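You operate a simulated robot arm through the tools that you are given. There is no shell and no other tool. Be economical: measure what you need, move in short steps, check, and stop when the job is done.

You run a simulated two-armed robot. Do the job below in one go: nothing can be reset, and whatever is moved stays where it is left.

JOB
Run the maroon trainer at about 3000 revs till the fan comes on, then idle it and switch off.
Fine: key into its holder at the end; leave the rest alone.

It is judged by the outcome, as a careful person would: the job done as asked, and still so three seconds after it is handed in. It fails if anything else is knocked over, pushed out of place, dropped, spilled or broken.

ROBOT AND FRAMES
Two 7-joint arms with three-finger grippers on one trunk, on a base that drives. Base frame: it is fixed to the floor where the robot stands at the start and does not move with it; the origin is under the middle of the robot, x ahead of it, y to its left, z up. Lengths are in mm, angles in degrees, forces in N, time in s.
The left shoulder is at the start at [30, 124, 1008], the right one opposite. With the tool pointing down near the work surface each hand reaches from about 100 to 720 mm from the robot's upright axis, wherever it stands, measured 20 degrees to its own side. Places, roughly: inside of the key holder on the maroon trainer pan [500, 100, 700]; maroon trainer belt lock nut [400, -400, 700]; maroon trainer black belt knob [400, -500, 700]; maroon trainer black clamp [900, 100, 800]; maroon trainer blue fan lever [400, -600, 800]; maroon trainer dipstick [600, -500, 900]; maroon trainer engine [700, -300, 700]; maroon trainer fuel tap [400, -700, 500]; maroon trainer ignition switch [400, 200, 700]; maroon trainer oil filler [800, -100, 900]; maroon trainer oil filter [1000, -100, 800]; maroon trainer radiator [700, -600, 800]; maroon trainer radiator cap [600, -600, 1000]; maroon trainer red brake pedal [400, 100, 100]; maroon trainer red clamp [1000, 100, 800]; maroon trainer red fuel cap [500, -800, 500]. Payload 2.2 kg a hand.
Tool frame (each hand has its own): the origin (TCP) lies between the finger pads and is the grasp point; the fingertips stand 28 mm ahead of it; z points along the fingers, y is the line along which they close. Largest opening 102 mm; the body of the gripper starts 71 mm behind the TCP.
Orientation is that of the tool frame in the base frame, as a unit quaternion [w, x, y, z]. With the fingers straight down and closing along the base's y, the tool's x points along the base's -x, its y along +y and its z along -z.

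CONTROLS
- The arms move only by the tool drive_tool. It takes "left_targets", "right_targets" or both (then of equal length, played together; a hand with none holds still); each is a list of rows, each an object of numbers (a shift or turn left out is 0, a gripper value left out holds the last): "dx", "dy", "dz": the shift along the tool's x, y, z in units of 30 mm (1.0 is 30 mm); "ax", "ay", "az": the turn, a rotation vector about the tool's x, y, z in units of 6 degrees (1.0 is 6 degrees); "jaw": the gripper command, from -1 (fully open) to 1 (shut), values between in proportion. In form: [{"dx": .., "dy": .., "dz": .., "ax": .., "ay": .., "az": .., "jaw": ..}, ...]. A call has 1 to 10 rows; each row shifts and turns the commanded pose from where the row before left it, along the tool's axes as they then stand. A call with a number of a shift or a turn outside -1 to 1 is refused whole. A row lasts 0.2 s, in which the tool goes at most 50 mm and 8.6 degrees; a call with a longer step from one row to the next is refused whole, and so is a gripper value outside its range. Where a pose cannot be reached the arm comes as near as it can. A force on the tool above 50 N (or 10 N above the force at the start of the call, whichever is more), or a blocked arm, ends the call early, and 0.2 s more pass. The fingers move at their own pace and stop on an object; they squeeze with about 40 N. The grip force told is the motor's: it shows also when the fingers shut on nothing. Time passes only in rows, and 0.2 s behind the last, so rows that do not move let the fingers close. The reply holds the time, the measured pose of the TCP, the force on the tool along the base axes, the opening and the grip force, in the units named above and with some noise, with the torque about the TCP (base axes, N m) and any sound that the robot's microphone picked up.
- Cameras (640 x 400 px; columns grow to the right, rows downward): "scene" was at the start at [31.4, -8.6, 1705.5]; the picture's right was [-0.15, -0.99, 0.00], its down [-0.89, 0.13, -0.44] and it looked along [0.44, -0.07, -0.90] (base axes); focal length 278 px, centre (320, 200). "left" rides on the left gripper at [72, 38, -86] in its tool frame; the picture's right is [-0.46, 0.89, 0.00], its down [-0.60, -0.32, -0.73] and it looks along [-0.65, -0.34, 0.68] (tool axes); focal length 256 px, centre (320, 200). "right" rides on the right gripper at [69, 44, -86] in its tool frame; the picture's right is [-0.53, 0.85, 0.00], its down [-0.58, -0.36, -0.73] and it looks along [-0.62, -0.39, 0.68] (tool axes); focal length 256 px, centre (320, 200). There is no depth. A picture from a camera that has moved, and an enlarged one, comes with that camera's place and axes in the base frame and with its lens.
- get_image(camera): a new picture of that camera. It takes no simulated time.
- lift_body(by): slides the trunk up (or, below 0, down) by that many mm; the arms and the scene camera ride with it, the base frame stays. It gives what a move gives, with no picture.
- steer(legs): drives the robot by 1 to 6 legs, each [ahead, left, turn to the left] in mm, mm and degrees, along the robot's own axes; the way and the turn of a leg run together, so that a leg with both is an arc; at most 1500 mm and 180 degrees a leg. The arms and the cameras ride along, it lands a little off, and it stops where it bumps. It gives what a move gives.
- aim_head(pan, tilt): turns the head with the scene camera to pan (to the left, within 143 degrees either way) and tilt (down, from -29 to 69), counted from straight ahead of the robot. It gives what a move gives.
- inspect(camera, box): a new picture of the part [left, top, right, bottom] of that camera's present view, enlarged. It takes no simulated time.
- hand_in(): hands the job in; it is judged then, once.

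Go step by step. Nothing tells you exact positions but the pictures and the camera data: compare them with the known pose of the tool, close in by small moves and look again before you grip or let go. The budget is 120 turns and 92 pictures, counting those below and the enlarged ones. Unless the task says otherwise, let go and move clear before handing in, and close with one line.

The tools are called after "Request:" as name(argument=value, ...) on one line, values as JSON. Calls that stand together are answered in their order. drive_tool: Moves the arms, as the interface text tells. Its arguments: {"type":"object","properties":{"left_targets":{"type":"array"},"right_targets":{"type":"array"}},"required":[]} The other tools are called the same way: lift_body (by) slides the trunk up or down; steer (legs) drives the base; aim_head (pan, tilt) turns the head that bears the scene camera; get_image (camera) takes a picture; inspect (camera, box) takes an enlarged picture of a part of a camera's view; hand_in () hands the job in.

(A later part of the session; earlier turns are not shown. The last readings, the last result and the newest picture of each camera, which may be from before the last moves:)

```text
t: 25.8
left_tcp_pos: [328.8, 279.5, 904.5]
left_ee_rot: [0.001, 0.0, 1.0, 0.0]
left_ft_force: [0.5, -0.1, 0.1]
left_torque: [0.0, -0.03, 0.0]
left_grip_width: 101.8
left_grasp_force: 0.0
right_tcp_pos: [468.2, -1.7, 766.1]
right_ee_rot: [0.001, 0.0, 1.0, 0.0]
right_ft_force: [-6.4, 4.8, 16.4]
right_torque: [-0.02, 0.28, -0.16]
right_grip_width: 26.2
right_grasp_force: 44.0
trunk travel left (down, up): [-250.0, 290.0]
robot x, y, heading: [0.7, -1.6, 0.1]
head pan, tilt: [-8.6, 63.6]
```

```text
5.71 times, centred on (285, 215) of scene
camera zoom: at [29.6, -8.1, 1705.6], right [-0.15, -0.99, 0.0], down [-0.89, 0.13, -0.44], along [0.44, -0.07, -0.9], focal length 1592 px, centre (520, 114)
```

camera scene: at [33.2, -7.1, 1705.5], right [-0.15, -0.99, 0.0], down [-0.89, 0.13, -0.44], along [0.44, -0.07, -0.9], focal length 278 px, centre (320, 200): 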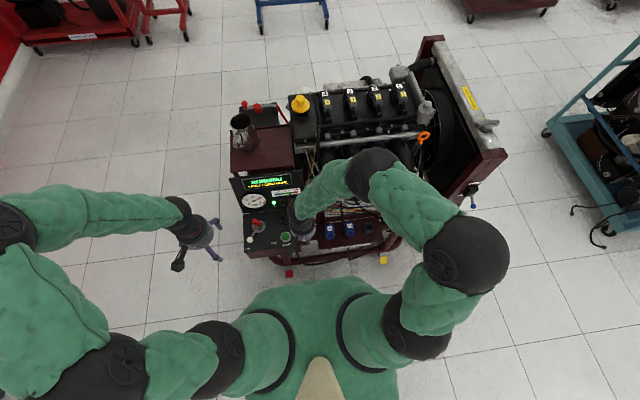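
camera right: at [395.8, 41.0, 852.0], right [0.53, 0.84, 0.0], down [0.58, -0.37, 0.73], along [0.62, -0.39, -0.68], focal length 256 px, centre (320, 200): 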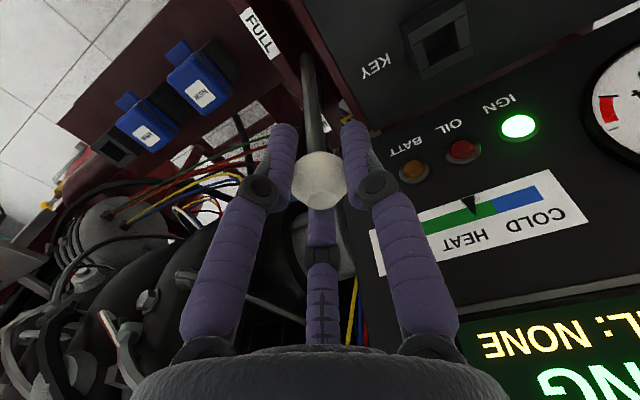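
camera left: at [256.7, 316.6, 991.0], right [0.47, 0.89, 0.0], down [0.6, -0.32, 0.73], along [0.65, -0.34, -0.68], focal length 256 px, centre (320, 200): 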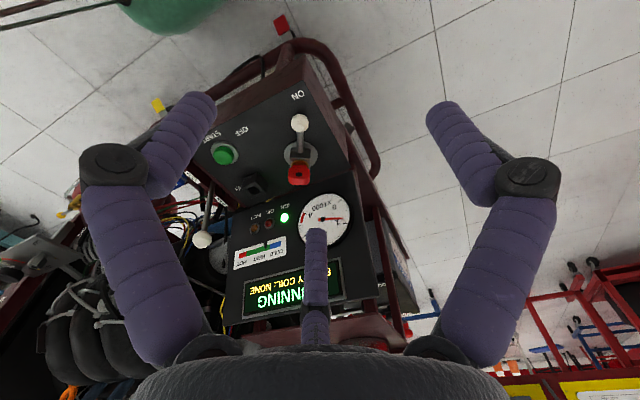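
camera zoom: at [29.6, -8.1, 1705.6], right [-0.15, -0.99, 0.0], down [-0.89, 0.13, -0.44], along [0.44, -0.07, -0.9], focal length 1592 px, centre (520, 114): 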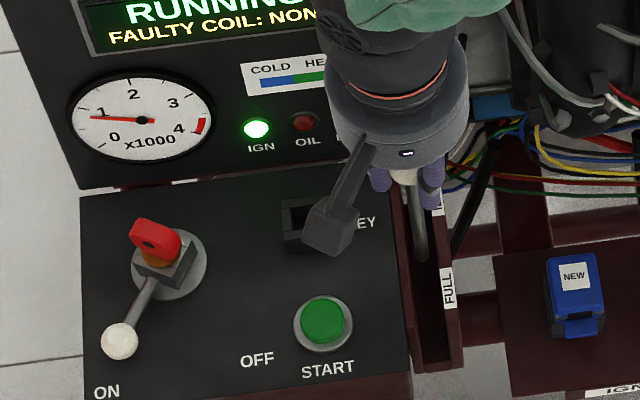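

Back to ~900 rpm idle. Release the throttle, lift, and clear the right hand.

Request:
drive_tool(right_targets=[{"jaw": -0.4}, {}, {}, {"dz": -0.8}, {"dz": -1}, {"dz": -1}, {"dx": 0.7, "dy": -1, "dz": -0.8}, {"dx": 0.8, "dy": -1}, {"dx": 0.8, "dy": -1}, {"dx": 0.8, "dy": -1}])

Request:
drive_tool(right_targets=[{"dx": 0.8, "dy": -1}, {"dx": 0.8, "dy": -1}, {"dx": 0.5, "dy": -1}, {"dy": -1}])

Request:
inspect(camera="scene", box=[235, 200, 315, 250])

Request:
inspect(camera="scene", box=[230, 160, 350, 260])

```text
t: 28.0
left_tcp_pos: [329.0, 279.6, 905.6]
left_ee_rot: [0.0, 0.0, 1.0, 0.0]
left_ft_force: [0.3, -0.2, -0.1]
left_torque: [0.04, -0.03, 0.03]
left_grip_width: 101.8
left_grasp_force: 0.1
right_tcp_pos: [376.2, -120.1, 875.2]
right_ee_rot: [0.0, 0.0, 1.0, 0.0]
right_ft_force: [-0.2, 0.3, -0.1]
right_torque: [-0.01, -0.04, -0.01]
right_grip_width: 71.2
right_grasp_force: 0.0
trunk travel left (down, up): [-250.0, 290.0]
robot x, y, heading: [2.5, -3.1, -0.3]
head pan, tilt: [-8.6, 63.6]
```

```text
t: 29.0
left_tcp_pos: [329.7, 278.8, 905.2]
left_ee_rot: [0.0, 0.0, 1.0, 0.001]
left_ft_force: [0.8, 0.3, -0.6]
left_torque: [-0.02, -0.03, 0.0]
left_grip_width: 102.0
left_grasp_force: 0.0
right_tcp_pos: [311.8, -243.3, 875.1]
right_ee_rot: [0.0, -0.001, 1.0, 0.0]
right_ft_force: [0.3, -0.3, 0.1]
right_torque: [0.0, 0.01, 0.0]
right_grip_width: 71.5
right_grasp_force: 0.0
trunk travel left (down, up): [-250.0, 290.0]
robot x, y, heading: [-0.4, 1.5, 0.1]
head pan, tilt: [-8.6, 63.6]
```

```text
8.00 times, centred on (275, 225) of scene
camera zoom: at [31.7, -9.0, 1705.5], right [-0.15, -0.99, 0.0], down [-0.89, 0.13, -0.44], along [0.44, -0.07, -0.9], focal length 2228 px, centre (680, 0)
```

zoom: 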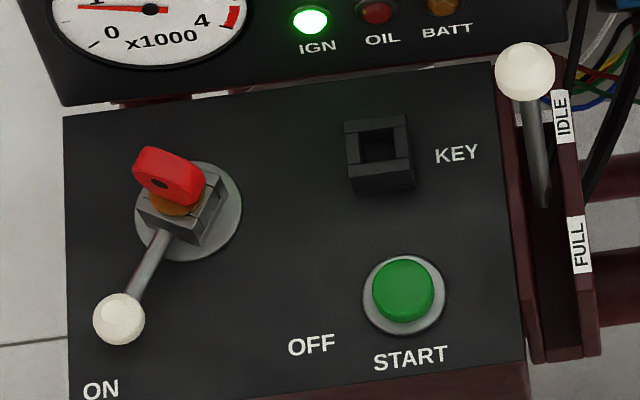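

```text
4.00 times, centred on (290, 210) of scene
camera zoom: at [31.7, -9.0, 1705.5], right [-0.15, -0.99, 0.0], down [-0.89, 0.13, -0.44], along [0.44, -0.07, -0.9], focal length 1114 px, centre (440, 160)
```

zoom: 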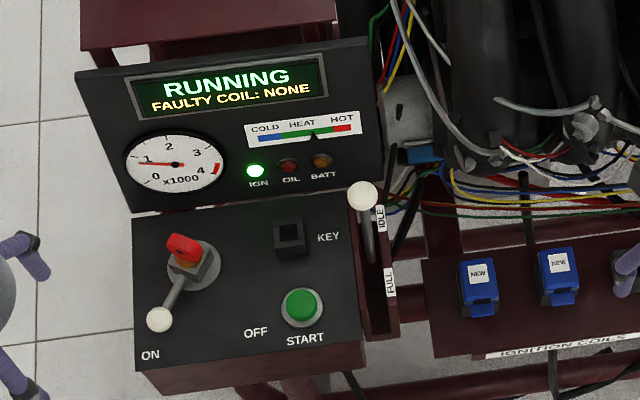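

Throttle is at IDLE, engine idling. Next the ignition: I take a closer look with the left wrist camera at the lever (ON at ~[411,204,667]), key and holder.

Request:
drive_tool(left_targets=[{"dx": -0.3, "dy": -0.4, "dz": 0.84}, {"dx": -0.3, "dy": -0.4, "dz": 0.84}, {"dx": -0.3, "dy": -0.4, "dz": 0.84}, {"dx": -0.3, "dy": -0.4, "dz": 0.84}, {"dx": -0.3, "dy": -0.4, "dz": 0.84}])

Request:
get_image(camera="left")

Request:
inspect(camera="left", box=[200, 60, 440, 240])

```text
t: 30.2
left_tcp_pos: [371.9, 221.6, 779.6]
left_ee_rot: [0.0, -0.001, 1.0, 0.0]
left_ft_force: [0.0, -0.2, 0.0]
left_torque: [0.02, 0.04, 0.0]
left_grip_width: 102.0
left_grasp_force: 0.3
right_tcp_pos: [313.4, -242.6, 875.3]
right_ee_rot: [0.0, 0.0, 1.0, 0.001]
right_ft_force: [-0.1, 0.3, 0.0]
right_torque: [0.0, -0.01, 0.0]
right_grip_width: 71.6
right_grasp_force: 0.1
trunk travel left (down, up): [-250.0, 290.0]
robot x, y, heading: [3.8, 2.8, 0.0]
head pan, tilt: [-8.6, 63.6]
```

```text
51 pictures are left
camera left: at [300.4, 259.0, 864.0], right [0.46, 0.89, 0.0], down [0.6, -0.32, 0.73], along [0.65, -0.34, -0.68], focal length 256 px, centre (320, 200)
```

left: 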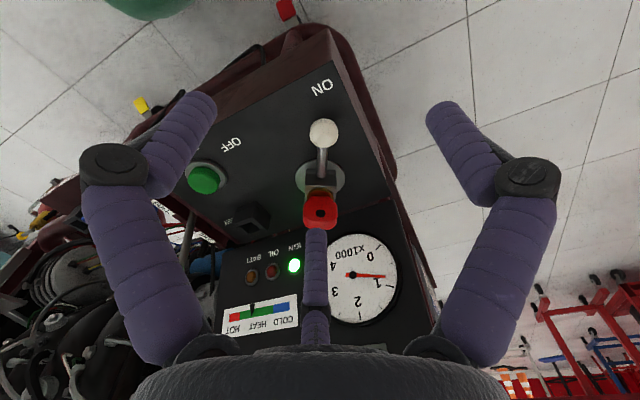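

```text
2.22 times, centred on (320, 150) of left
camera zoom: at [300.4, 259.0, 864.0], right [0.46, 0.89, 0.0], down [0.6, -0.32, 0.73], along [0.65, -0.34, -0.68], focal length 569 px, centre (320, 311)
```

zoom: 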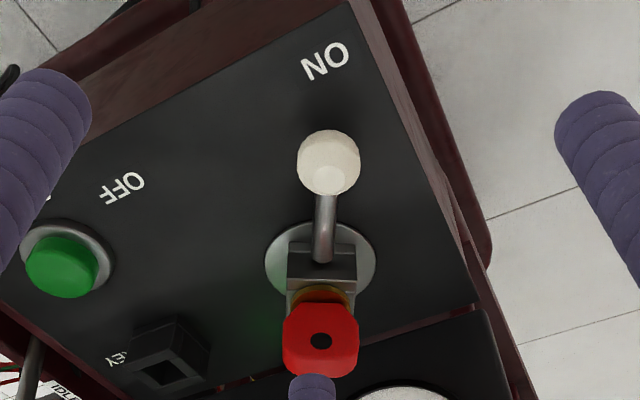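

The ignition lever ball is at about [412,204,665]; OFF lies ~66° CCW, i.e. ball at about [417,134]. I move the left hand above the ball with a 50 mm opening.

Request:
drive_tool(left_targets=[{"dx": -0.45, "dy": -0.2, "dz": 0.5, "jaw": 0}, {"dx": -0.45, "dy": -0.2, "dz": 0.5}, {"dx": -0.43, "dy": -0.17, "dz": 0.7}])

Request:
get_image(camera="left")

Request:
inspect(camera="scene", box=[230, 190, 320, 260])

```text
t: 31.0
left_tcp_pos: [413.5, 203.4, 726.9]
left_ee_rot: [0.0, 0.0, 1.0, 0.0]
left_ft_force: [0.2, 0.4, 0.1]
left_torque: [-0.01, 0.01, 0.01]
left_grip_width: 50.8
left_grasp_force: 0.1
right_tcp_pos: [312.8, -242.5, 875.2]
right_ee_rot: [0.001, 0.0, 1.0, 0.0]
right_ft_force: [1.4, -1.2, -0.2]
right_torque: [0.0, 0.0, 0.0]
right_grip_width: 71.5
right_grasp_force: 0.1
trunk travel left (down, up): [-250.0, 290.0]
robot x, y, heading: [0.5, -1.4, 0.1]
head pan, tilt: [-8.6, 63.6]
```

```text
49 pictures are left
camera left: at [341.4, 241.6, 812.9], right [0.46, 0.89, 0.0], down [0.6, -0.32, 0.73], along [0.65, -0.34, -0.68], focal length 256 px, centre (320, 200)
```

left: 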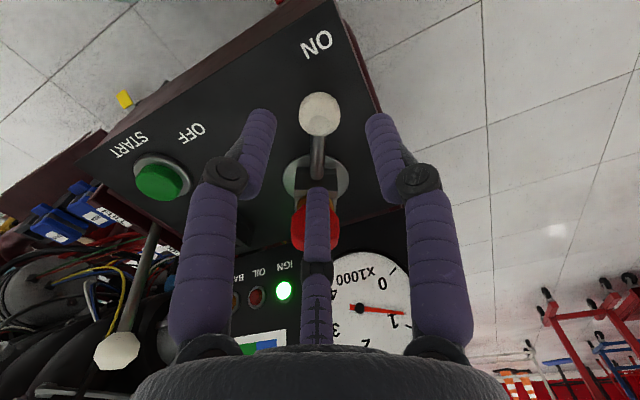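

```text
5.71 times, centred on (275, 225) of scene
camera zoom: at [32.5, -8.7, 1705.5], right [-0.15, -0.99, 0.0], down [-0.89, 0.13, -0.44], along [0.44, -0.07, -0.9], focal length 1592 px, centre (577, 57)
```

zoom: 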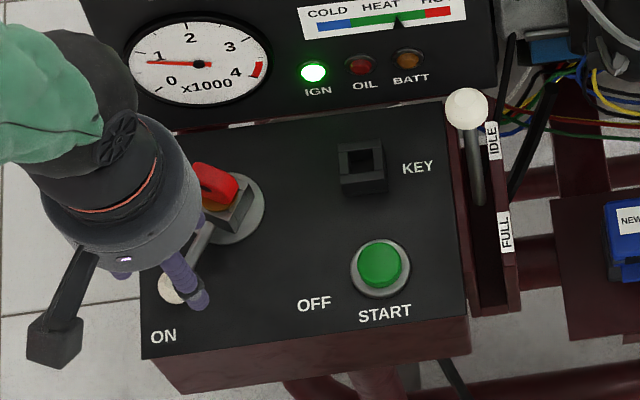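

Ball is centred under the hand at [413,204]. Descend so the tips stay above the panel and grip.

Request:
drive_tool(left_targets=[{"dz": 0.7}, {"dz": 0.7}, {"jaw": 1}, {}, {}])

Request:
get_image(camera="left")

```text
t: 31.8
left_tcp_pos: [416.9, 200.7, 690.0]
left_ee_rot: [0.006, -0.001, 1.0, 0.001]
left_ft_force: [8.0, -8.4, 16.7]
left_torque: [-0.46, -0.92, -0.02]
left_grip_width: 38.8
left_grasp_force: 40.4
right_tcp_pos: [311.5, -243.7, 875.0]
right_ee_rot: [-0.001, 0.001, 1.0, 0.001]
right_ft_force: [-0.8, -0.4, -0.1]
right_torque: [0.0, 0.0, 0.0]
right_grip_width: 71.2
right_grasp_force: 0.1
trunk travel left (down, up): [-250.0, 290.0]
robot x, y, heading: [2.8, 1.2, -0.1]
head pan, tilt: [-8.6, 63.6]
stopped in row 3 (left hand): the force on the tool passed its limit at 156 N (the readings are from after the stop); the commanded pose is now the measured one
```

```text
47 pictures are left
camera left: at [343.9, 238.4, 774.2], right [0.46, 0.89, 0.01], down [0.59, -0.32, 0.74], along [0.66, -0.34, -0.67], focal length 256 px, centre (320, 200)
```

left: 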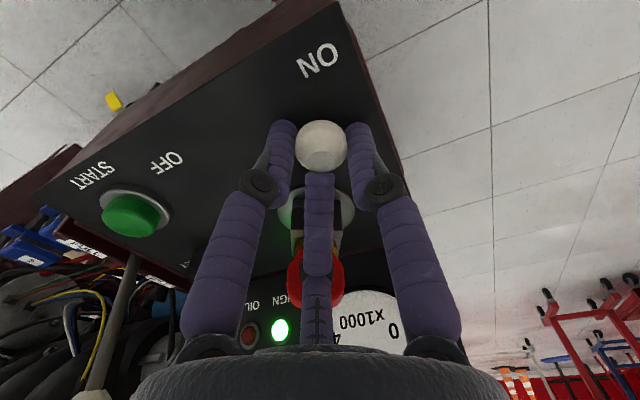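

The hand actually has a third digit on the far side, which landed on the lever rod (force stop). I open and lift, then turn the hand −60° about vertical so the rod lies between digits.

Request:
drive_tool(left_targets=[{"jaw": 0}, {"dz": -0.3}, {"dz": -0.8}, {"dz": -0.8}])

Request:
inspect(camera="scene", box=[230, 190, 320, 260])

```text
t: 32.8
left_tcp_pos: [411.1, 201.9, 743.9]
left_ee_rot: [0.001, -0.001, 1.0, 0.0]
left_ft_force: [0.5, 0.5, 1.1]
left_torque: [-0.02, 0.0, 0.01]
left_grip_width: 52.5
left_grasp_force: 0.2
right_tcp_pos: [311.4, -242.2, 874.6]
right_ee_rot: [0.0, 0.0, 1.0, 0.0]
right_ft_force: [-0.1, 0.3, 0.1]
right_torque: [-0.01, 0.01, -0.02]
right_grip_width: 71.4
right_grasp_force: 0.1
trunk travel left (down, up): [-250.0, 290.0]
robot x, y, heading: [1.4, -3.5, -0.1]
head pan, tilt: [-8.6, 63.6]
```

```text
5.71 times, centred on (275, 225) of scene
camera zoom: at [31.1, -8.9, 1705.5], right [-0.15, -0.99, 0.0], down [-0.89, 0.13, -0.44], along [0.44, -0.07, -0.9], focal length 1592 px, centre (577, 57)
```

zoom: 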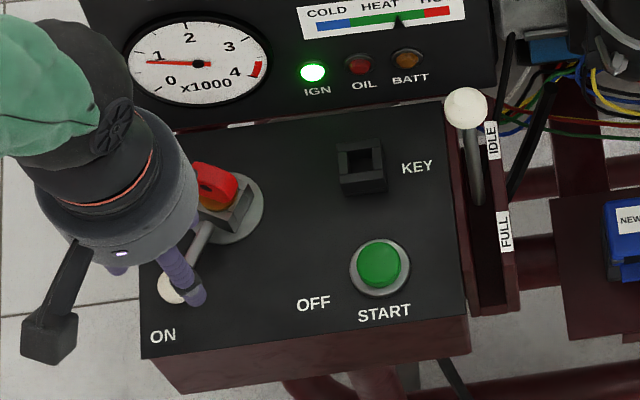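

Nothing moved; still idling. Rotate the hand 60° clockwise (seen from above) in place.

Request:
drive_tool(left_targets=[{"az": 1}, {"az": 1}, {"az": 1}, {"az": 1}, {"az": 1}, {"az": 1}, {"az": 1}, {"az": 1}, {"az": 1}, {"az": 1}])

Request:
get_image(camera="left")

```text
t: 35.0
left_tcp_pos: [412.3, 200.7, 743.5]
left_ee_rot: [0.0, 0.501, 0.866, 0.001]
left_ft_force: [0.7, 0.5, -0.2]
left_torque: [0.0, 0.06, 0.04]
left_grip_width: 50.9
left_grasp_force: 0.0
right_tcp_pos: [312.2, -241.7, 875.0]
right_ee_rot: [0.0, 0.0, 1.0, 0.0]
right_ft_force: [0.2, -0.3, -0.2]
right_torque: [0.0, 0.02, -0.02]
right_grip_width: 71.4
right_grasp_force: 0.1
trunk travel left (down, up): [-250.0, 290.0]
robot x, y, heading: [0.9, -1.7, -0.3]
head pan, tilt: [-8.6, 63.6]
```

```text
45 pictures are left
camera left: at [409.6, 281.9, 830.0], right [1.0, 0.04, 0.0], down [0.03, -0.68, 0.73], along [0.03, -0.73, -0.68], focal length 256 px, centre (320, 200)
```

left: 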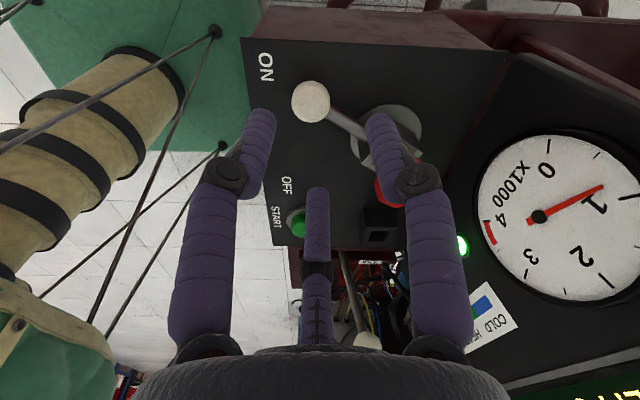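

The rod now passes between the digits. Descend onto the ball and close.

Request:
drive_tool(left_targets=[{"dx": 0.09, "dz": 0.5}, {"dz": 0.5}, {"dz": 0.5}, {"dz": 0.45}, {}, {"jaw": 0.3}, {"jaw": 1}, {}, {}])

Request:
get_image(camera="left")

```text
t: 36.5
left_tcp_pos: [406.9, 204.1, 688.3]
left_ee_rot: [0.0, 0.498, 0.867, 0.002]
left_ft_force: [-22.3, 5.2, 43.9]
left_torque: [0.17, 0.47, 0.25]
left_grip_width: 24.5
left_grasp_force: 40.3
right_tcp_pos: [309.5, -242.5, 876.7]
right_ee_rot: [0.002, -0.001, 1.0, 0.001]
right_ft_force: [-0.5, -0.3, 0.4]
right_torque: [0.01, -0.02, -0.05]
right_grip_width: 71.5
right_grasp_force: 0.0
trunk travel left (down, up): [-250.0, 290.0]
robot x, y, heading: [1.2, 1.0, 0.2]
head pan, tilt: [-8.6, 63.6]
stopped in row 7 (left hand): the force on the tool passed its limit at 81 N (the readings are from after the stop); the commanded pose is now the measured one
```

```text
44 pictures are left
camera left: at [403.5, 285.8, 773.7], right [1.0, 0.04, 0.0], down [0.03, -0.69, 0.73], along [0.03, -0.73, -0.69], focal length 256 px, centre (320, 200)
```

left: 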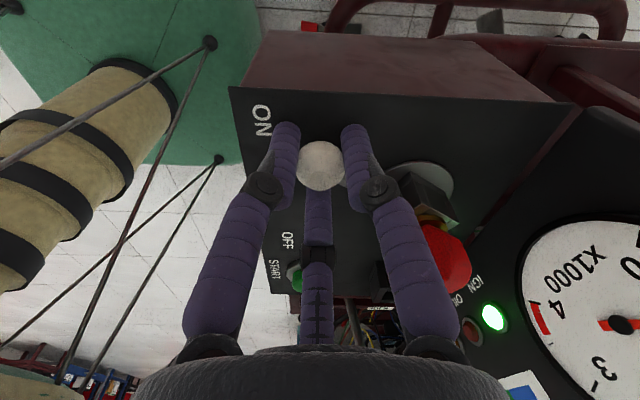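

Ball is held (24.5 mm) but a bit high. I reopen slightly, lower 5 mm and regrip.

Request:
drive_tool(left_targets=[{"jaw": 0.25}, {"dz": 0.1}, {"dz": 0.1}, {"jaw": 0.5}, {"jaw": 1}, {}, {}])

```text
t: 37.1
left_tcp_pos: [413.3, 201.7, 686.4]
left_ee_rot: [0.003, 0.5, 0.866, 0.004]
left_ft_force: [-14.3, -6.7, 44.9]
left_torque: [-0.25, 1.25, 0.19]
left_grip_width: 43.1
left_grasp_force: 3.0
right_tcp_pos: [310.0, -243.2, 874.8]
right_ee_rot: [0.001, 0.0, 1.0, 0.001]
right_ft_force: [0.4, -0.1, -0.4]
right_torque: [0.0, -0.01, -0.02]
right_grip_width: 71.4
right_grasp_force: 0.1
trunk travel left (down, up): [-250.0, 290.0]
robot x, y, heading: [-1.8, 0.4, -0.2]
head pan, tilt: [-8.6, 63.6]
stopped in row 2 (left hand): the force on the tool passed its limit at 67 N (the readings are from after the stop); the commanded pose is now the measured one
```

Tips are evidently touching the panel (~658). Raise 7 mm, then regrip.

Request:
drive_tool(left_targets=[{"dz": -0.15}, {"dz": -0.1}, {}])

Request:
get_image(camera="left")

```text
t: 37.9
left_tcp_pos: [415.0, 202.7, 692.8]
left_ee_rot: [0.004, 0.499, 0.866, 0.003]
left_ft_force: [-3.1, 2.1, -0.8]
left_torque: [0.05, 0.06, -0.01]
left_grip_width: 40.8
left_grasp_force: 1.8
right_tcp_pos: [312.8, -243.1, 874.4]
right_ee_rot: [0.0, 0.0, 1.0, 0.0]
right_ft_force: [-0.1, -0.8, 0.5]
right_torque: [0.01, 0.01, 0.0]
right_grip_width: 71.4
right_grasp_force: 0.1
trunk travel left (down, up): [-250.0, 290.0]
robot x, y, heading: [-0.7, -2.8, 0.1]
head pan, tilt: [-8.6, 63.6]
```

```text
43 pictures are left
camera left: at [411.1, 284.6, 777.8], right [1.0, 0.04, 0.01], down [0.02, -0.68, 0.73], along [0.04, -0.73, -0.68], focal length 256 px, centre (320, 200)
```

left: 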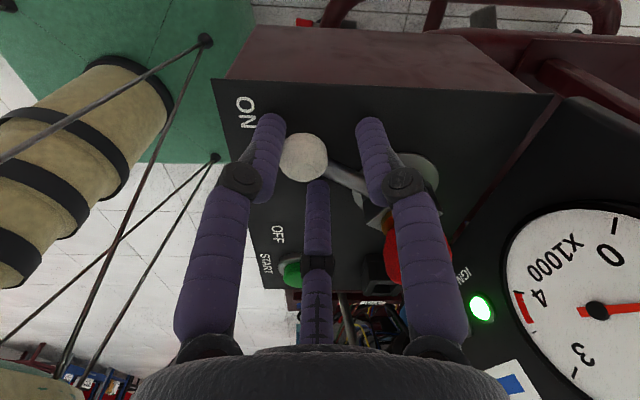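

The ball is at about [408,203,672]; shift 7 mm in −x, down 2 mm, and close in stages.

Request:
drive_tool(left_targets=[{"dx": 0.117, "dy": -0.2}, {"dz": 0.07}, {"jaw": 0.4}, {"jaw": 0.5}, {"jaw": 1}, {}, {}])

```text
t: 39.5
left_tcp_pos: [405.7, 203.6, 690.1]
left_ee_rot: [0.003, 0.499, 0.866, 0.002]
left_ft_force: [-7.0, 5.6, -0.9]
left_torque: [0.44, 0.15, 0.11]
left_grip_width: 25.4
left_grasp_force: 44.6
right_tcp_pos: [312.4, -242.2, 875.5]
right_ee_rot: [0.0, 0.0, 1.0, 0.0]
right_ft_force: [0.5, 0.2, -0.8]
right_torque: [-0.04, -0.03, -0.02]
right_grip_width: 71.4
right_grasp_force: 0.0
trunk travel left (down, up): [-250.0, 290.0]
robot x, y, heading: [5.5, -0.3, 0.0]
head pan, tilt: [-8.6, 63.6]
```

Ball is properly gripped. Now swing the lever about its axis [467,172] toward OFF, turning the hand with it, 30° first.

Request:
drive_tool(left_targets=[{"dx": -0.137, "dy": -0.193, "az": -1}, {"dx": -0.137, "dy": -0.193, "az": -1}, {"dx": -0.137, "dy": -0.193, "az": -1}, {"dx": -0.137, "dy": -0.193, "az": -1}, {"dx": -0.137, "dy": -0.193, "az": -1}, {}])

Request:
inspect(camera="scene", box=[230, 190, 320, 260])

```text
t: 40.9
left_tcp_pos: [397.6, 168.0, 690.0]
left_ee_rot: [0.004, 0.258, 0.966, 0.001]
left_ft_force: [-12.9, -7.4, 8.1]
left_torque: [-0.22, 0.15, -0.39]
left_grip_width: 22.9
left_grasp_force: 44.8
right_tcp_pos: [312.2, -244.4, 875.3]
right_ee_rot: [0.001, 0.0, 1.0, 0.0]
right_ft_force: [0.4, 0.0, 0.0]
right_torque: [0.03, -0.02, 0.03]
right_grip_width: 71.2
right_grasp_force: 0.0
trunk travel left (down, up): [-250.0, 290.0]
robot x, y, heading: [1.5, 0.7, -0.3]
head pan, tilt: [-8.6, 63.6]
```

```text
5.71 times, centred on (275, 225) of scene
camera zoom: at [29.9, -10.4, 1705.6], right [-0.15, -0.99, 0.0], down [-0.89, 0.14, -0.44], along [0.44, -0.07, -0.9], focal length 1592 px, centre (577, 57)
```

zoom: 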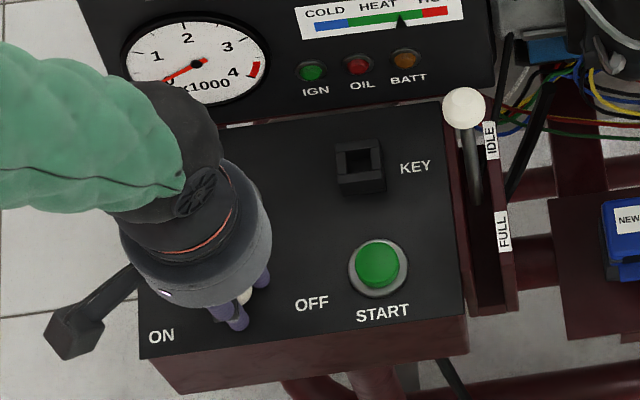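

The ignition light is out and revs are falling. Continue the swing to the full OFF position.

Request:
drive_tool(left_targets=[{"dx": -0.11, "dy": -0.205, "az": -1}, {"dx": -0.137, "dy": -0.193, "az": -1}, {"dx": -0.137, "dy": -0.193, "az": -1}, {"dx": -0.137, "dy": -0.193, "az": -1}, {"dx": -0.137, "dy": -0.193, "az": -1}, {}])

Request:
inspect(camera="scene", box=[230, 190, 320, 260])

Request:
get_image(camera="left")

```text
t: 42.3
left_tcp_pos: [406.1, 139.2, 690.9]
left_ee_rot: [0.0, -0.003, 1.0, 0.002]
left_ft_force: [-19.7, 39.8, -7.6]
left_torque: [0.36, -0.33, 0.02]
left_grip_width: 23.0
left_grasp_force: 45.1
right_tcp_pos: [311.3, -238.2, 875.4]
right_ee_rot: [0.001, 0.0, 1.0, -0.001]
right_ft_force: [-0.3, -0.3, -0.7]
right_torque: [0.06, -0.01, 0.06]
right_grip_width: 71.6
right_grasp_force: 0.2
trunk travel left (down, up): [-250.0, 290.0]
robot x, y, heading: [-0.7, -1.3, 0.1]
head pan, tilt: [-8.6, 63.6]
```

```text
5.71 times, centred on (275, 225) of scene
camera zoom: at [29.8, -4.6, 1705.5], right [-0.15, -0.99, 0.0], down [-0.89, 0.13, -0.44], along [0.44, -0.07, -0.9], focal length 1592 px, centre (577, 57)
```

zoom: 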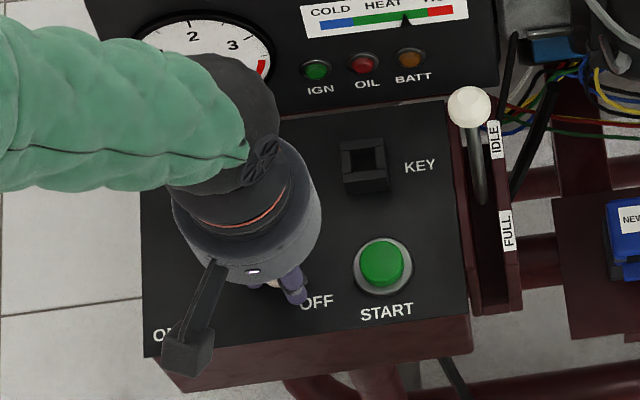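

```text
40 pictures are left
camera left: at [334.8, 176.5, 775.8], right [0.46, 0.89, 0.01], down [0.6, -0.32, 0.73], along [0.65, -0.33, -0.68], focal length 256 px, centre (320, 200)
```

left: 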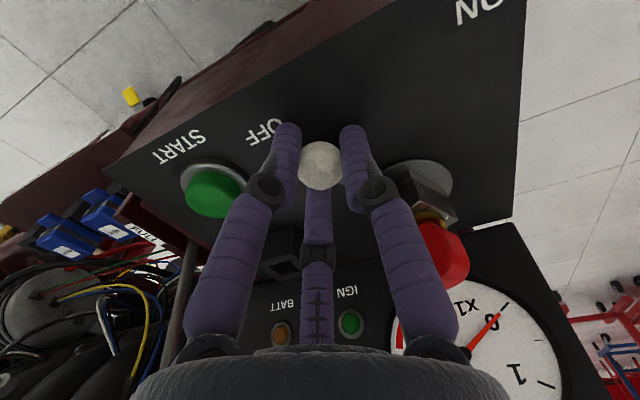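

Stop reached (40 N resisting) – lever is at OFF. Release and lift away, then look at the key.

Request:
drive_tool(left_targets=[{"jaw": 0.25}, {}, {"dz": -0.7}, {"dz": -1}, {"dz": -1}, {"dx": 1, "dy": 0.8, "dz": -0.3}, {"dx": 1, "dy": 0.8}, {"dy": 0.6}])

Request:
inspect(camera="scene", box=[235, 200, 315, 250])

Request:
get_image(camera="left")

```text
t: 44.1
left_tcp_pos: [348.8, 201.2, 779.0]
left_ee_rot: [0.004, -0.001, 1.0, 0.001]
left_ft_force: [-0.9, 0.6, 1.0]
left_torque: [0.05, 0.01, -0.01]
left_grip_width: 38.2
left_grasp_force: 0.1
right_tcp_pos: [313.2, -242.2, 874.1]
right_ee_rot: [0.001, 0.001, 1.0, 0.0]
right_ft_force: [-1.1, -0.3, 1.1]
right_torque: [0.01, 0.05, -0.04]
right_grip_width: 71.6
right_grasp_force: 0.1
trunk travel left (down, up): [-250.0, 290.0]
robot x, y, heading: [-2.2, -0.2, -0.1]
head pan, tilt: [-8.6, 63.6]
```

```text
8.00 times, centred on (275, 225) of scene
camera zoom: at [31.9, -8.8, 1705.5], right [-0.15, -0.99, 0.0], down [-0.89, 0.13, -0.44], along [0.44, -0.07, -0.9], focal length 2228 px, centre (680, 0)
```

zoom: 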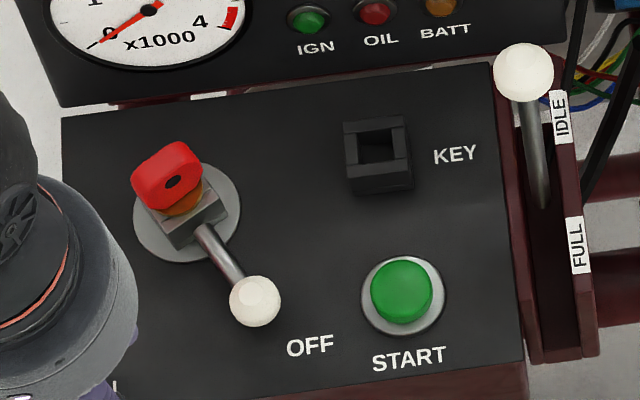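

```text
38 pictures are left
camera left: at [276.7, 239.2, 864.7], right [0.46, 0.89, 0.01], down [0.6, -0.32, 0.74], along [0.65, -0.34, -0.68], focal length 256 px, centre (320, 200)
```

left: 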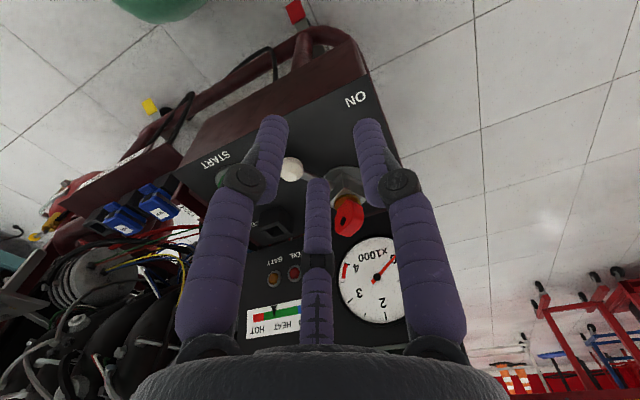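

Engine off (tach 0, lever at OFF). Key head is a plate at about [468,172,697], normal ~28°; I bring the left hand above it and rotate so the finger line matches.

Request:
drive_tool(left_targets=[{"dx": -0.8, "dy": -0.2}, {"dx": -0.8, "dy": -0.2}, {"dx": -0.8, "dy": -0.2}, {"dx": -0.8, "dy": -0.2}, {"dx": -0.77, "dy": -0.17, "jaw": 0}])

Request:
drive_tool(left_targets=[{"az": 1}, {"az": 1}, {"az": 1}, {"az": 1}, {"az": 1}, {"az": 1}, {"az": 1}, {"az": 1}, {"az": 1}, {"az": 1}])

Request:
get_image(camera="left")

Request:
inspect(camera="left", box=[230, 80, 430, 260])

```text
t: 45.3
left_tcp_pos: [468.2, 173.8, 781.0]
left_ee_rot: [0.003, -0.001, 1.0, 0.002]
left_ft_force: [-0.3, -1.4, 0.8]
left_torque: [0.03, 0.01, 0.01]
left_grip_width: 51.0
left_grasp_force: 0.1
right_tcp_pos: [312.9, -242.1, 875.1]
right_ee_rot: [0.001, 0.0, 1.0, 0.0]
right_ft_force: [-0.2, 0.2, -0.3]
right_torque: [0.01, 0.02, -0.01]
right_grip_width: 71.5
right_grasp_force: 0.1
trunk travel left (down, up): [-250.0, 290.0]
robot x, y, heading: [2.5, 0.3, -0.0]
head pan, tilt: [-8.6, 63.6]
```

```text
t: 47.5
left_tcp_pos: [466.8, 172.7, 780.5]
left_ee_rot: [0.004, 0.499, 0.866, 0.003]
left_ft_force: [-0.6, 0.5, 0.5]
left_torque: [-0.03, -0.04, 0.0]
left_grip_width: 51.2
left_grasp_force: 0.1
right_tcp_pos: [312.9, -243.4, 874.7]
right_ee_rot: [0.0, 0.0, 1.0, 0.0]
right_ft_force: [-0.2, -0.2, -0.3]
right_torque: [0.02, 0.0, -0.01]
right_grip_width: 71.5
right_grasp_force: 0.2
trunk travel left (down, up): [-250.0, 290.0]
robot x, y, heading: [-2.1, -1.8, 0.0]
head pan, tilt: [-8.6, 63.6]
```

```text
37 pictures are left
camera left: at [464.0, 254.1, 866.9], right [1.0, 0.04, 0.01], down [0.02, -0.68, 0.73], along [0.04, -0.73, -0.68], focal length 256 px, centre (320, 200)
```

left: 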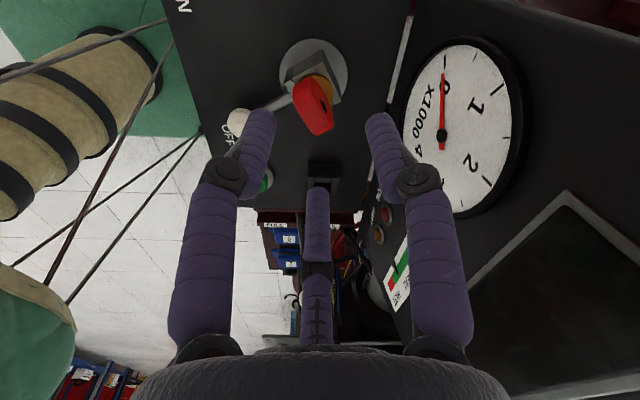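

```text
2.22 times, centred on (330, 170) of left
camera zoom: at [464.0, 254.1, 866.9], right [1.0, 0.04, 0.01], down [0.02, -0.68, 0.73], along [0.04, -0.73, -0.68], focal length 569 px, centre (298, 267)
```

zoom: 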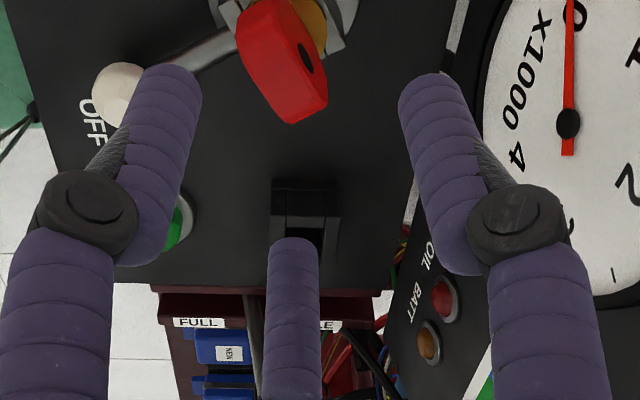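

Alignment looks right. Descend so tips stop just above the lock block (TCP z≈713), then check.

Request:
drive_tool(left_targets=[{"dz": 0.6, "az": 0.5}, {"dz": 0.6}, {"dz": 0.6}, {"dz": 0.43}, {}])

Request:
get_image(camera="left")

Request:
inspect(camera="scene", box=[230, 190, 320, 260])

```text
t: 48.7
left_tcp_pos: [469.2, 172.8, 714.4]
left_ee_rot: [0.002, 0.522, 0.853, 0.003]
left_ft_force: [-1.1, 0.2, -0.2]
left_torque: [-0.03, 0.02, 0.01]
left_grip_width: 51.1
left_grasp_force: 0.1
right_tcp_pos: [312.6, -243.6, 876.5]
right_ee_rot: [0.001, 0.001, 1.0, 0.0]
right_ft_force: [-1.1, 0.0, 0.4]
right_torque: [-0.02, -0.01, 0.03]
right_grip_width: 71.5
right_grasp_force: 0.1
trunk travel left (down, up): [-250.0, 290.0]
robot x, y, heading: [-1.7, -1.0, 0.0]
head pan, tilt: [-8.6, 63.6]
```

```text
35 pictures are left
camera left: at [469.2, 253.8, 800.9], right [1.0, -0.01, 0.01], down [-0.01, -0.68, 0.73], along [0.0, -0.73, -0.68], focal length 256 px, centre (320, 200)
```

left: 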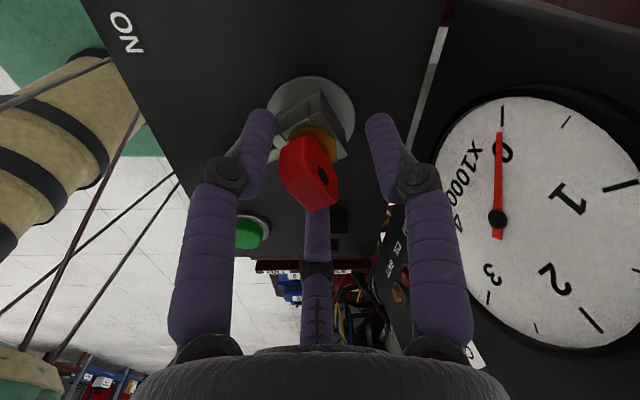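

```text
5.71 times, centred on (275, 225) of scene
camera zoom: at [31.6, -9.3, 1705.6], right [-0.15, -0.99, 0.0], down [-0.89, 0.13, -0.44], along [0.44, -0.07, -0.9], focal length 1592 px, centre (577, 57)
```

zoom: 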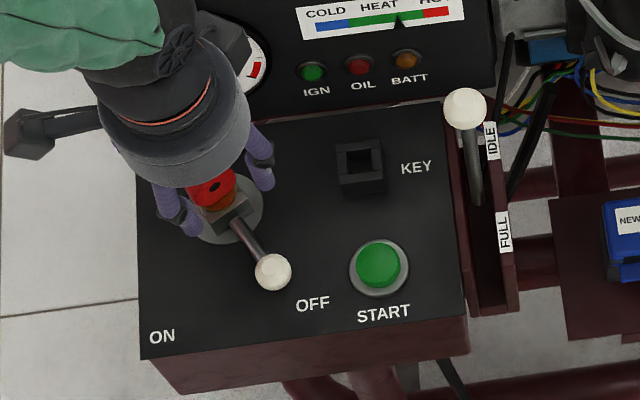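

Key head is between the digits, slightly to −x. Shift 4 mm and close on it.

Request:
drive_tool(left_targets=[{"dx": 0.06, "dy": -0.12}, {"dz": 0.1}, {"jaw": 0.5}, {"jaw": 0.65}, {"jaw": 1}, {}, {}])

Request:
get_image(camera="left")

```text
t: 50.3
left_tcp_pos: [461.7, 172.1, 711.3]
left_ee_rot: [0.002, 0.522, 0.853, 0.003]
left_ft_force: [-7.2, 11.7, 3.2]
left_torque: [0.39, 0.21, -0.09]
left_grip_width: 37.0
left_grasp_force: 40.3
right_tcp_pos: [311.8, -242.4, 875.3]
right_ee_rot: [0.0, 0.0, 1.0, 0.0]
right_ft_force: [1.3, -0.4, 0.3]
right_torque: [-0.05, -0.02, -0.02]
right_grip_width: 71.5
right_grasp_force: 0.1
trunk travel left (down, up): [-250.0, 290.0]
robot x, y, heading: [-1.6, 3.1, 0.2]
head pan, tilt: [-8.6, 63.6]
```

```text
33 pictures are left
camera left: at [463.9, 254.0, 797.3], right [1.0, -0.01, 0.01], down [-0.01, -0.68, 0.73], along [0.0, -0.73, -0.68], focal length 256 px, centre (320, 200)
```

left: 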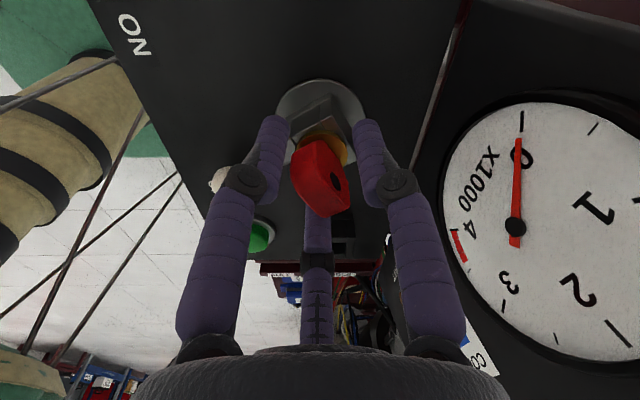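

It stalled at 37 mm – a digit is likely on the key's edge, not its faces. Look closely.

Request:
inspect(camera="left", box=[250, 80, 410, 240])

Request:
inspect(camera="scene", box=[244, 210, 276, 230])

```text
2.50 times, centred on (330, 160) of left
camera zoom: at [463.9, 254.0, 797.3], right [1.0, -0.01, 0.01], down [-0.01, -0.68, 0.73], along [0.0, -0.73, -0.68], focal length 640 px, centre (295, 300)
```

zoom: 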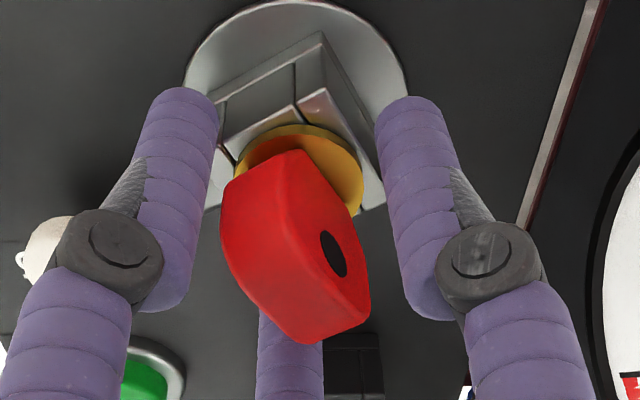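

```text
16.00 times, centred on (260, 220) of scene
camera zoom: at [30.6, -8.2, 1705.6], right [-0.15, -0.99, 0.0], down [-0.89, 0.13, -0.44], along [0.44, -0.07, -0.9], focal length 4457 px, centre (1280, -120)
```

zoom: 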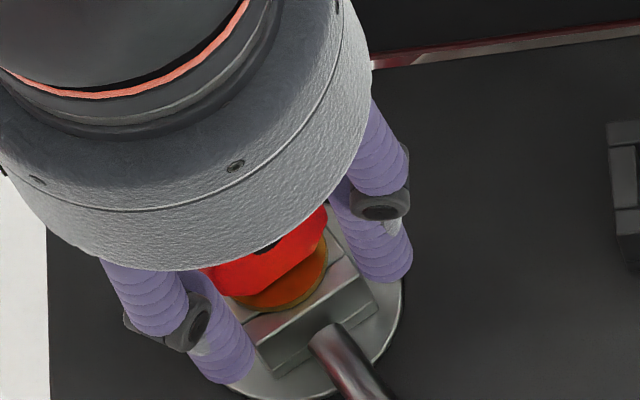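

The key head is ~15 mm thick, ~28 wide and tall (~690–732); two digits struck its corners. I open, raise, rotate +28° so two digits face the flats and one its edge, and re-check.

Request:
drive_tool(left_targets=[{"jaw": -0.1}, {"dz": -0.2}, {"dz": -0.2, "az": -0.9}, {"az": -0.95}, {"az": -0.95}, {"az": -0.95}, {"az": -0.95}, {}])

Request:
get_image(camera="left")

```text
t: 52.1
left_tcp_pos: [464.5, 172.4, 721.8]
left_ee_rot: [0.004, 0.297, 0.955, 0.002]
left_ft_force: [-1.1, 0.4, 0.2]
left_torque: [0.02, 0.01, 0.0]
left_grip_width: 56.0
left_grasp_force: 0.1
right_tcp_pos: [311.9, -243.3, 875.2]
right_ee_rot: [0.0, 0.0, 1.0, 0.0]
right_ft_force: [-0.2, 0.7, -0.1]
right_torque: [0.02, 0.05, 0.02]
right_grip_width: 71.5
right_grasp_force: 0.0
trunk travel left (down, up): [-250.0, 290.0]
robot x, y, heading: [-2.8, -1.4, -0.2]
head pan, tilt: [-8.6, 63.6]
```

```text
30 pictures are left
camera left: at [425.9, 244.5, 808.0], right [0.89, 0.46, 0.01], down [0.31, -0.61, 0.73], along [0.35, -0.65, -0.68], focal length 256 px, centre (320, 200)
```

left: 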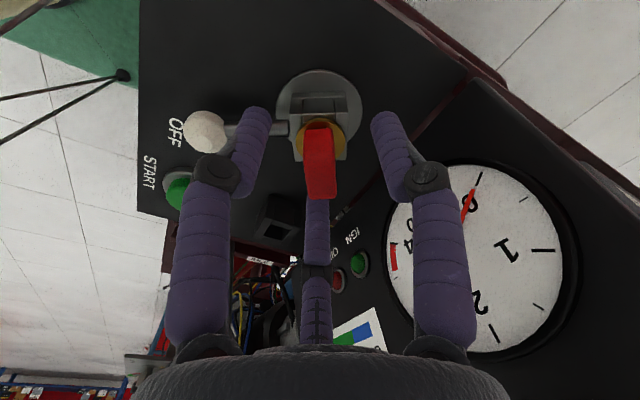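

Now I look edge-on at the key, centred. Shift 3 mm away from camera and close on the flats.

Request:
drive_tool(left_targets=[{"dx": -0.09, "dy": -0.046}, {"jaw": 0.4}, {"jaw": 0.6}, {"jaw": 1}, {}, {}])

Request:
get_image(camera="left")

```text
t: 53.5
left_tcp_pos: [465.3, 169.3, 722.0]
left_ee_rot: [0.004, 0.298, 0.954, 0.002]
left_ft_force: [-0.2, -0.7, 0.3]
left_torque: [0.01, -0.01, 0.03]
left_grip_width: 16.5
left_grasp_force: 39.9
right_tcp_pos: [311.6, -242.3, 874.6]
right_ee_rot: [0.001, 0.0, 1.0, 0.0]
right_ft_force: [-0.1, 0.0, -0.7]
right_torque: [0.05, 0.01, -0.03]
right_grip_width: 71.4
right_grasp_force: 0.1
trunk travel left (down, up): [-250.0, 290.0]
robot x, y, heading: [0.9, -2.1, -0.1]
head pan, tilt: [-8.6, 63.6]
```

```text
29 pictures are left
camera left: at [427.4, 241.5, 808.3], right [0.89, 0.46, 0.01], down [0.31, -0.61, 0.73], along [0.34, -0.65, -0.68], focal length 256 px, centre (320, 200)
```

left: 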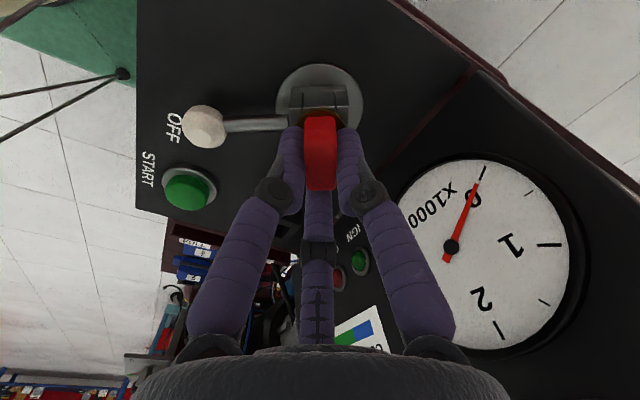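

Clean grip at 16.5 mm with no side load. Pull straight up.

Request:
drive_tool(left_targets=[{"dz": -0.2}, {"dz": -0.3}, {"dz": -0.3}, {"dz": -0.4}, {"dz": -0.5}, {"dz": -0.5}, {"dz": -0.5}])

Request:
get_image(camera="left")

Request:
inspect(camera="scene", box=[235, 190, 315, 250])

```text
t: 55.1
left_tcp_pos: [465.9, 170.6, 804.4]
left_ee_rot: [0.004, 0.299, 0.954, 0.002]
left_ft_force: [0.1, 0.5, -1.1]
left_torque: [-0.01, 0.0, 0.0]
left_grip_width: 16.1
left_grasp_force: 40.0
right_tcp_pos: [311.5, -244.4, 874.9]
right_ee_rot: [0.001, 0.0, 1.0, 0.0]
right_ft_force: [0.6, 0.3, -0.2]
right_torque: [-0.01, 0.02, 0.02]
right_grip_width: 71.5
right_grasp_force: 0.0
trunk travel left (down, up): [-250.0, 290.0]
robot x, y, heading: [-4.2, -3.5, 0.1]
head pan, tilt: [-8.6, 63.6]
```

```text
28 pictures are left
camera left: at [426.9, 243.0, 889.8], right [0.89, 0.46, 0.01], down [0.31, -0.61, 0.73], along [0.34, -0.65, -0.68], focal length 256 px, centre (320, 200)
```

left: 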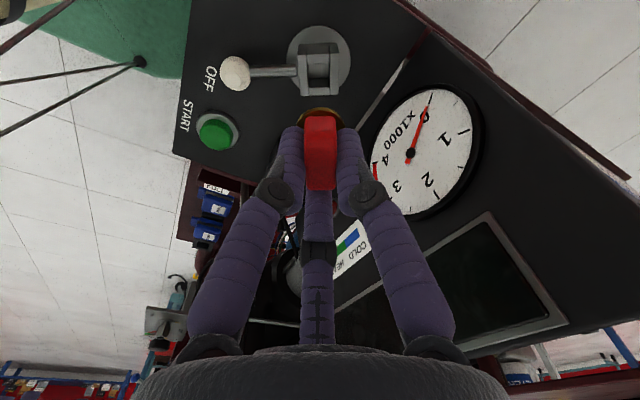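

```text
6.67 times, centred on (275, 220) of scene
camera zoom: at [31.4, -9.3, 1705.5], right [-0.15, -0.99, 0.0], down [-0.89, 0.13, -0.44], along [0.44, -0.07, -0.9], focal length 1857 px, centre (620, 67)
```

zoom: 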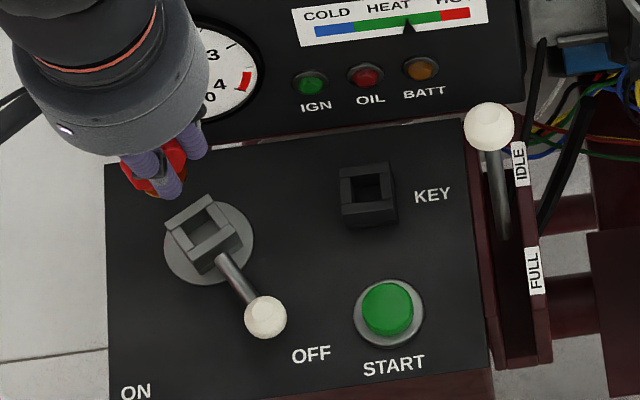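

Key is out. Move it over the holder (hole at about [480,70.5], top ~680) and turn it −30° to square with it, staying high.

Request:
drive_tool(left_targets=[{"dx": -0.6, "dy": -0.645}, {"dx": -0.6, "dy": -0.645}, {"dx": -0.6, "dy": -0.645}, {"dx": -0.59, "dy": -0.645}, {"az": 1}, {"az": 1}, {"az": 1}, {"az": 1}, {"az": 1}])

Request:
get_image(camera="left")

Request:
inspect(camera="scene", box=[235, 190, 315, 250])

```text
t: 57.1
left_tcp_pos: [480.5, 63.9, 804.0]
left_ee_rot: [0.003, 0.536, 0.844, 0.003]
left_ft_force: [0.0, -0.1, -1.1]
left_torque: [0.01, -0.02, -0.01]
left_grip_width: 16.1
left_grasp_force: 40.0
right_tcp_pos: [312.2, -242.8, 875.2]
right_ee_rot: [0.0, 0.001, 1.0, 0.0]
right_ft_force: [0.2, 0.8, 0.4]
right_torque: [-0.01, 0.0, 0.01]
right_grip_width: 71.5
right_grasp_force: 0.1
trunk travel left (down, up): [-250.0, 290.0]
robot x, y, heading: [2.5, -1.5, -0.1]
head pan, tilt: [-8.6, 63.6]
```

```text
26 pictures are left
camera left: at [483.4, 146.4, 889.1], right [1.0, -0.04, 0.01], down [-0.04, -0.68, 0.73], along [-0.03, -0.73, -0.68], focal length 256 px, centre (320, 200)
```

left: 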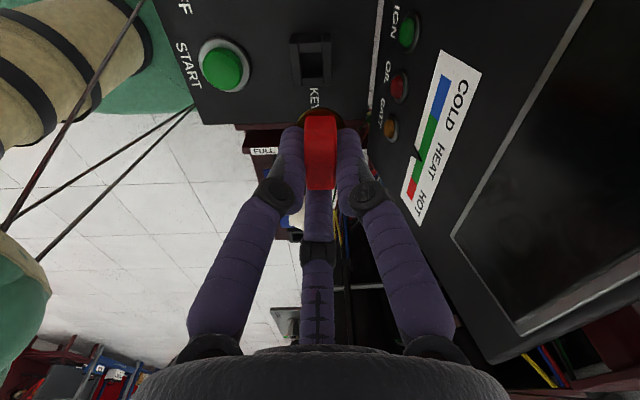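

```text
6.67 times, centred on (275, 220) of scene
camera zoom: at [31.6, -9.2, 1705.5], right [-0.15, -0.99, 0.0], down [-0.89, 0.13, -0.44], along [0.44, -0.07, -0.9], focal length 1857 px, centre (620, 67)
```

zoom: 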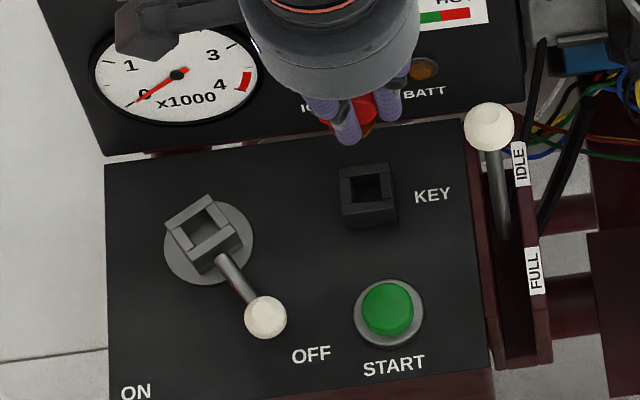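

Zoom on the holder and key collar from the wrist camera to refine the offset.

Request:
inspect(camera="left", box=[260, 20, 380, 200])

```text
2.22 times, centred on (320, 110) of left
camera zoom: at [483.4, 146.4, 889.1], right [1.0, -0.04, 0.01], down [-0.04, -0.68, 0.73], along [-0.03, -0.73, -0.68], focal length 569 px, centre (320, 400)
```

zoom: 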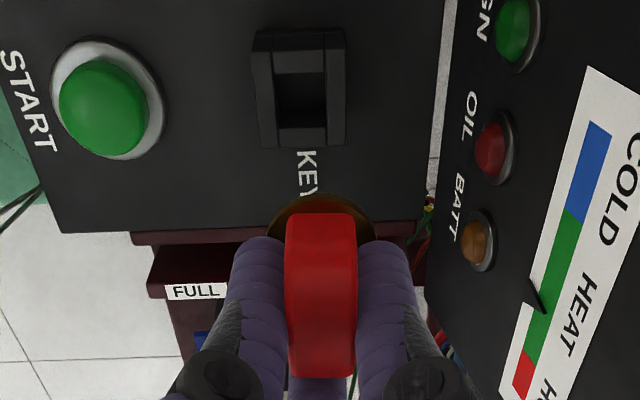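

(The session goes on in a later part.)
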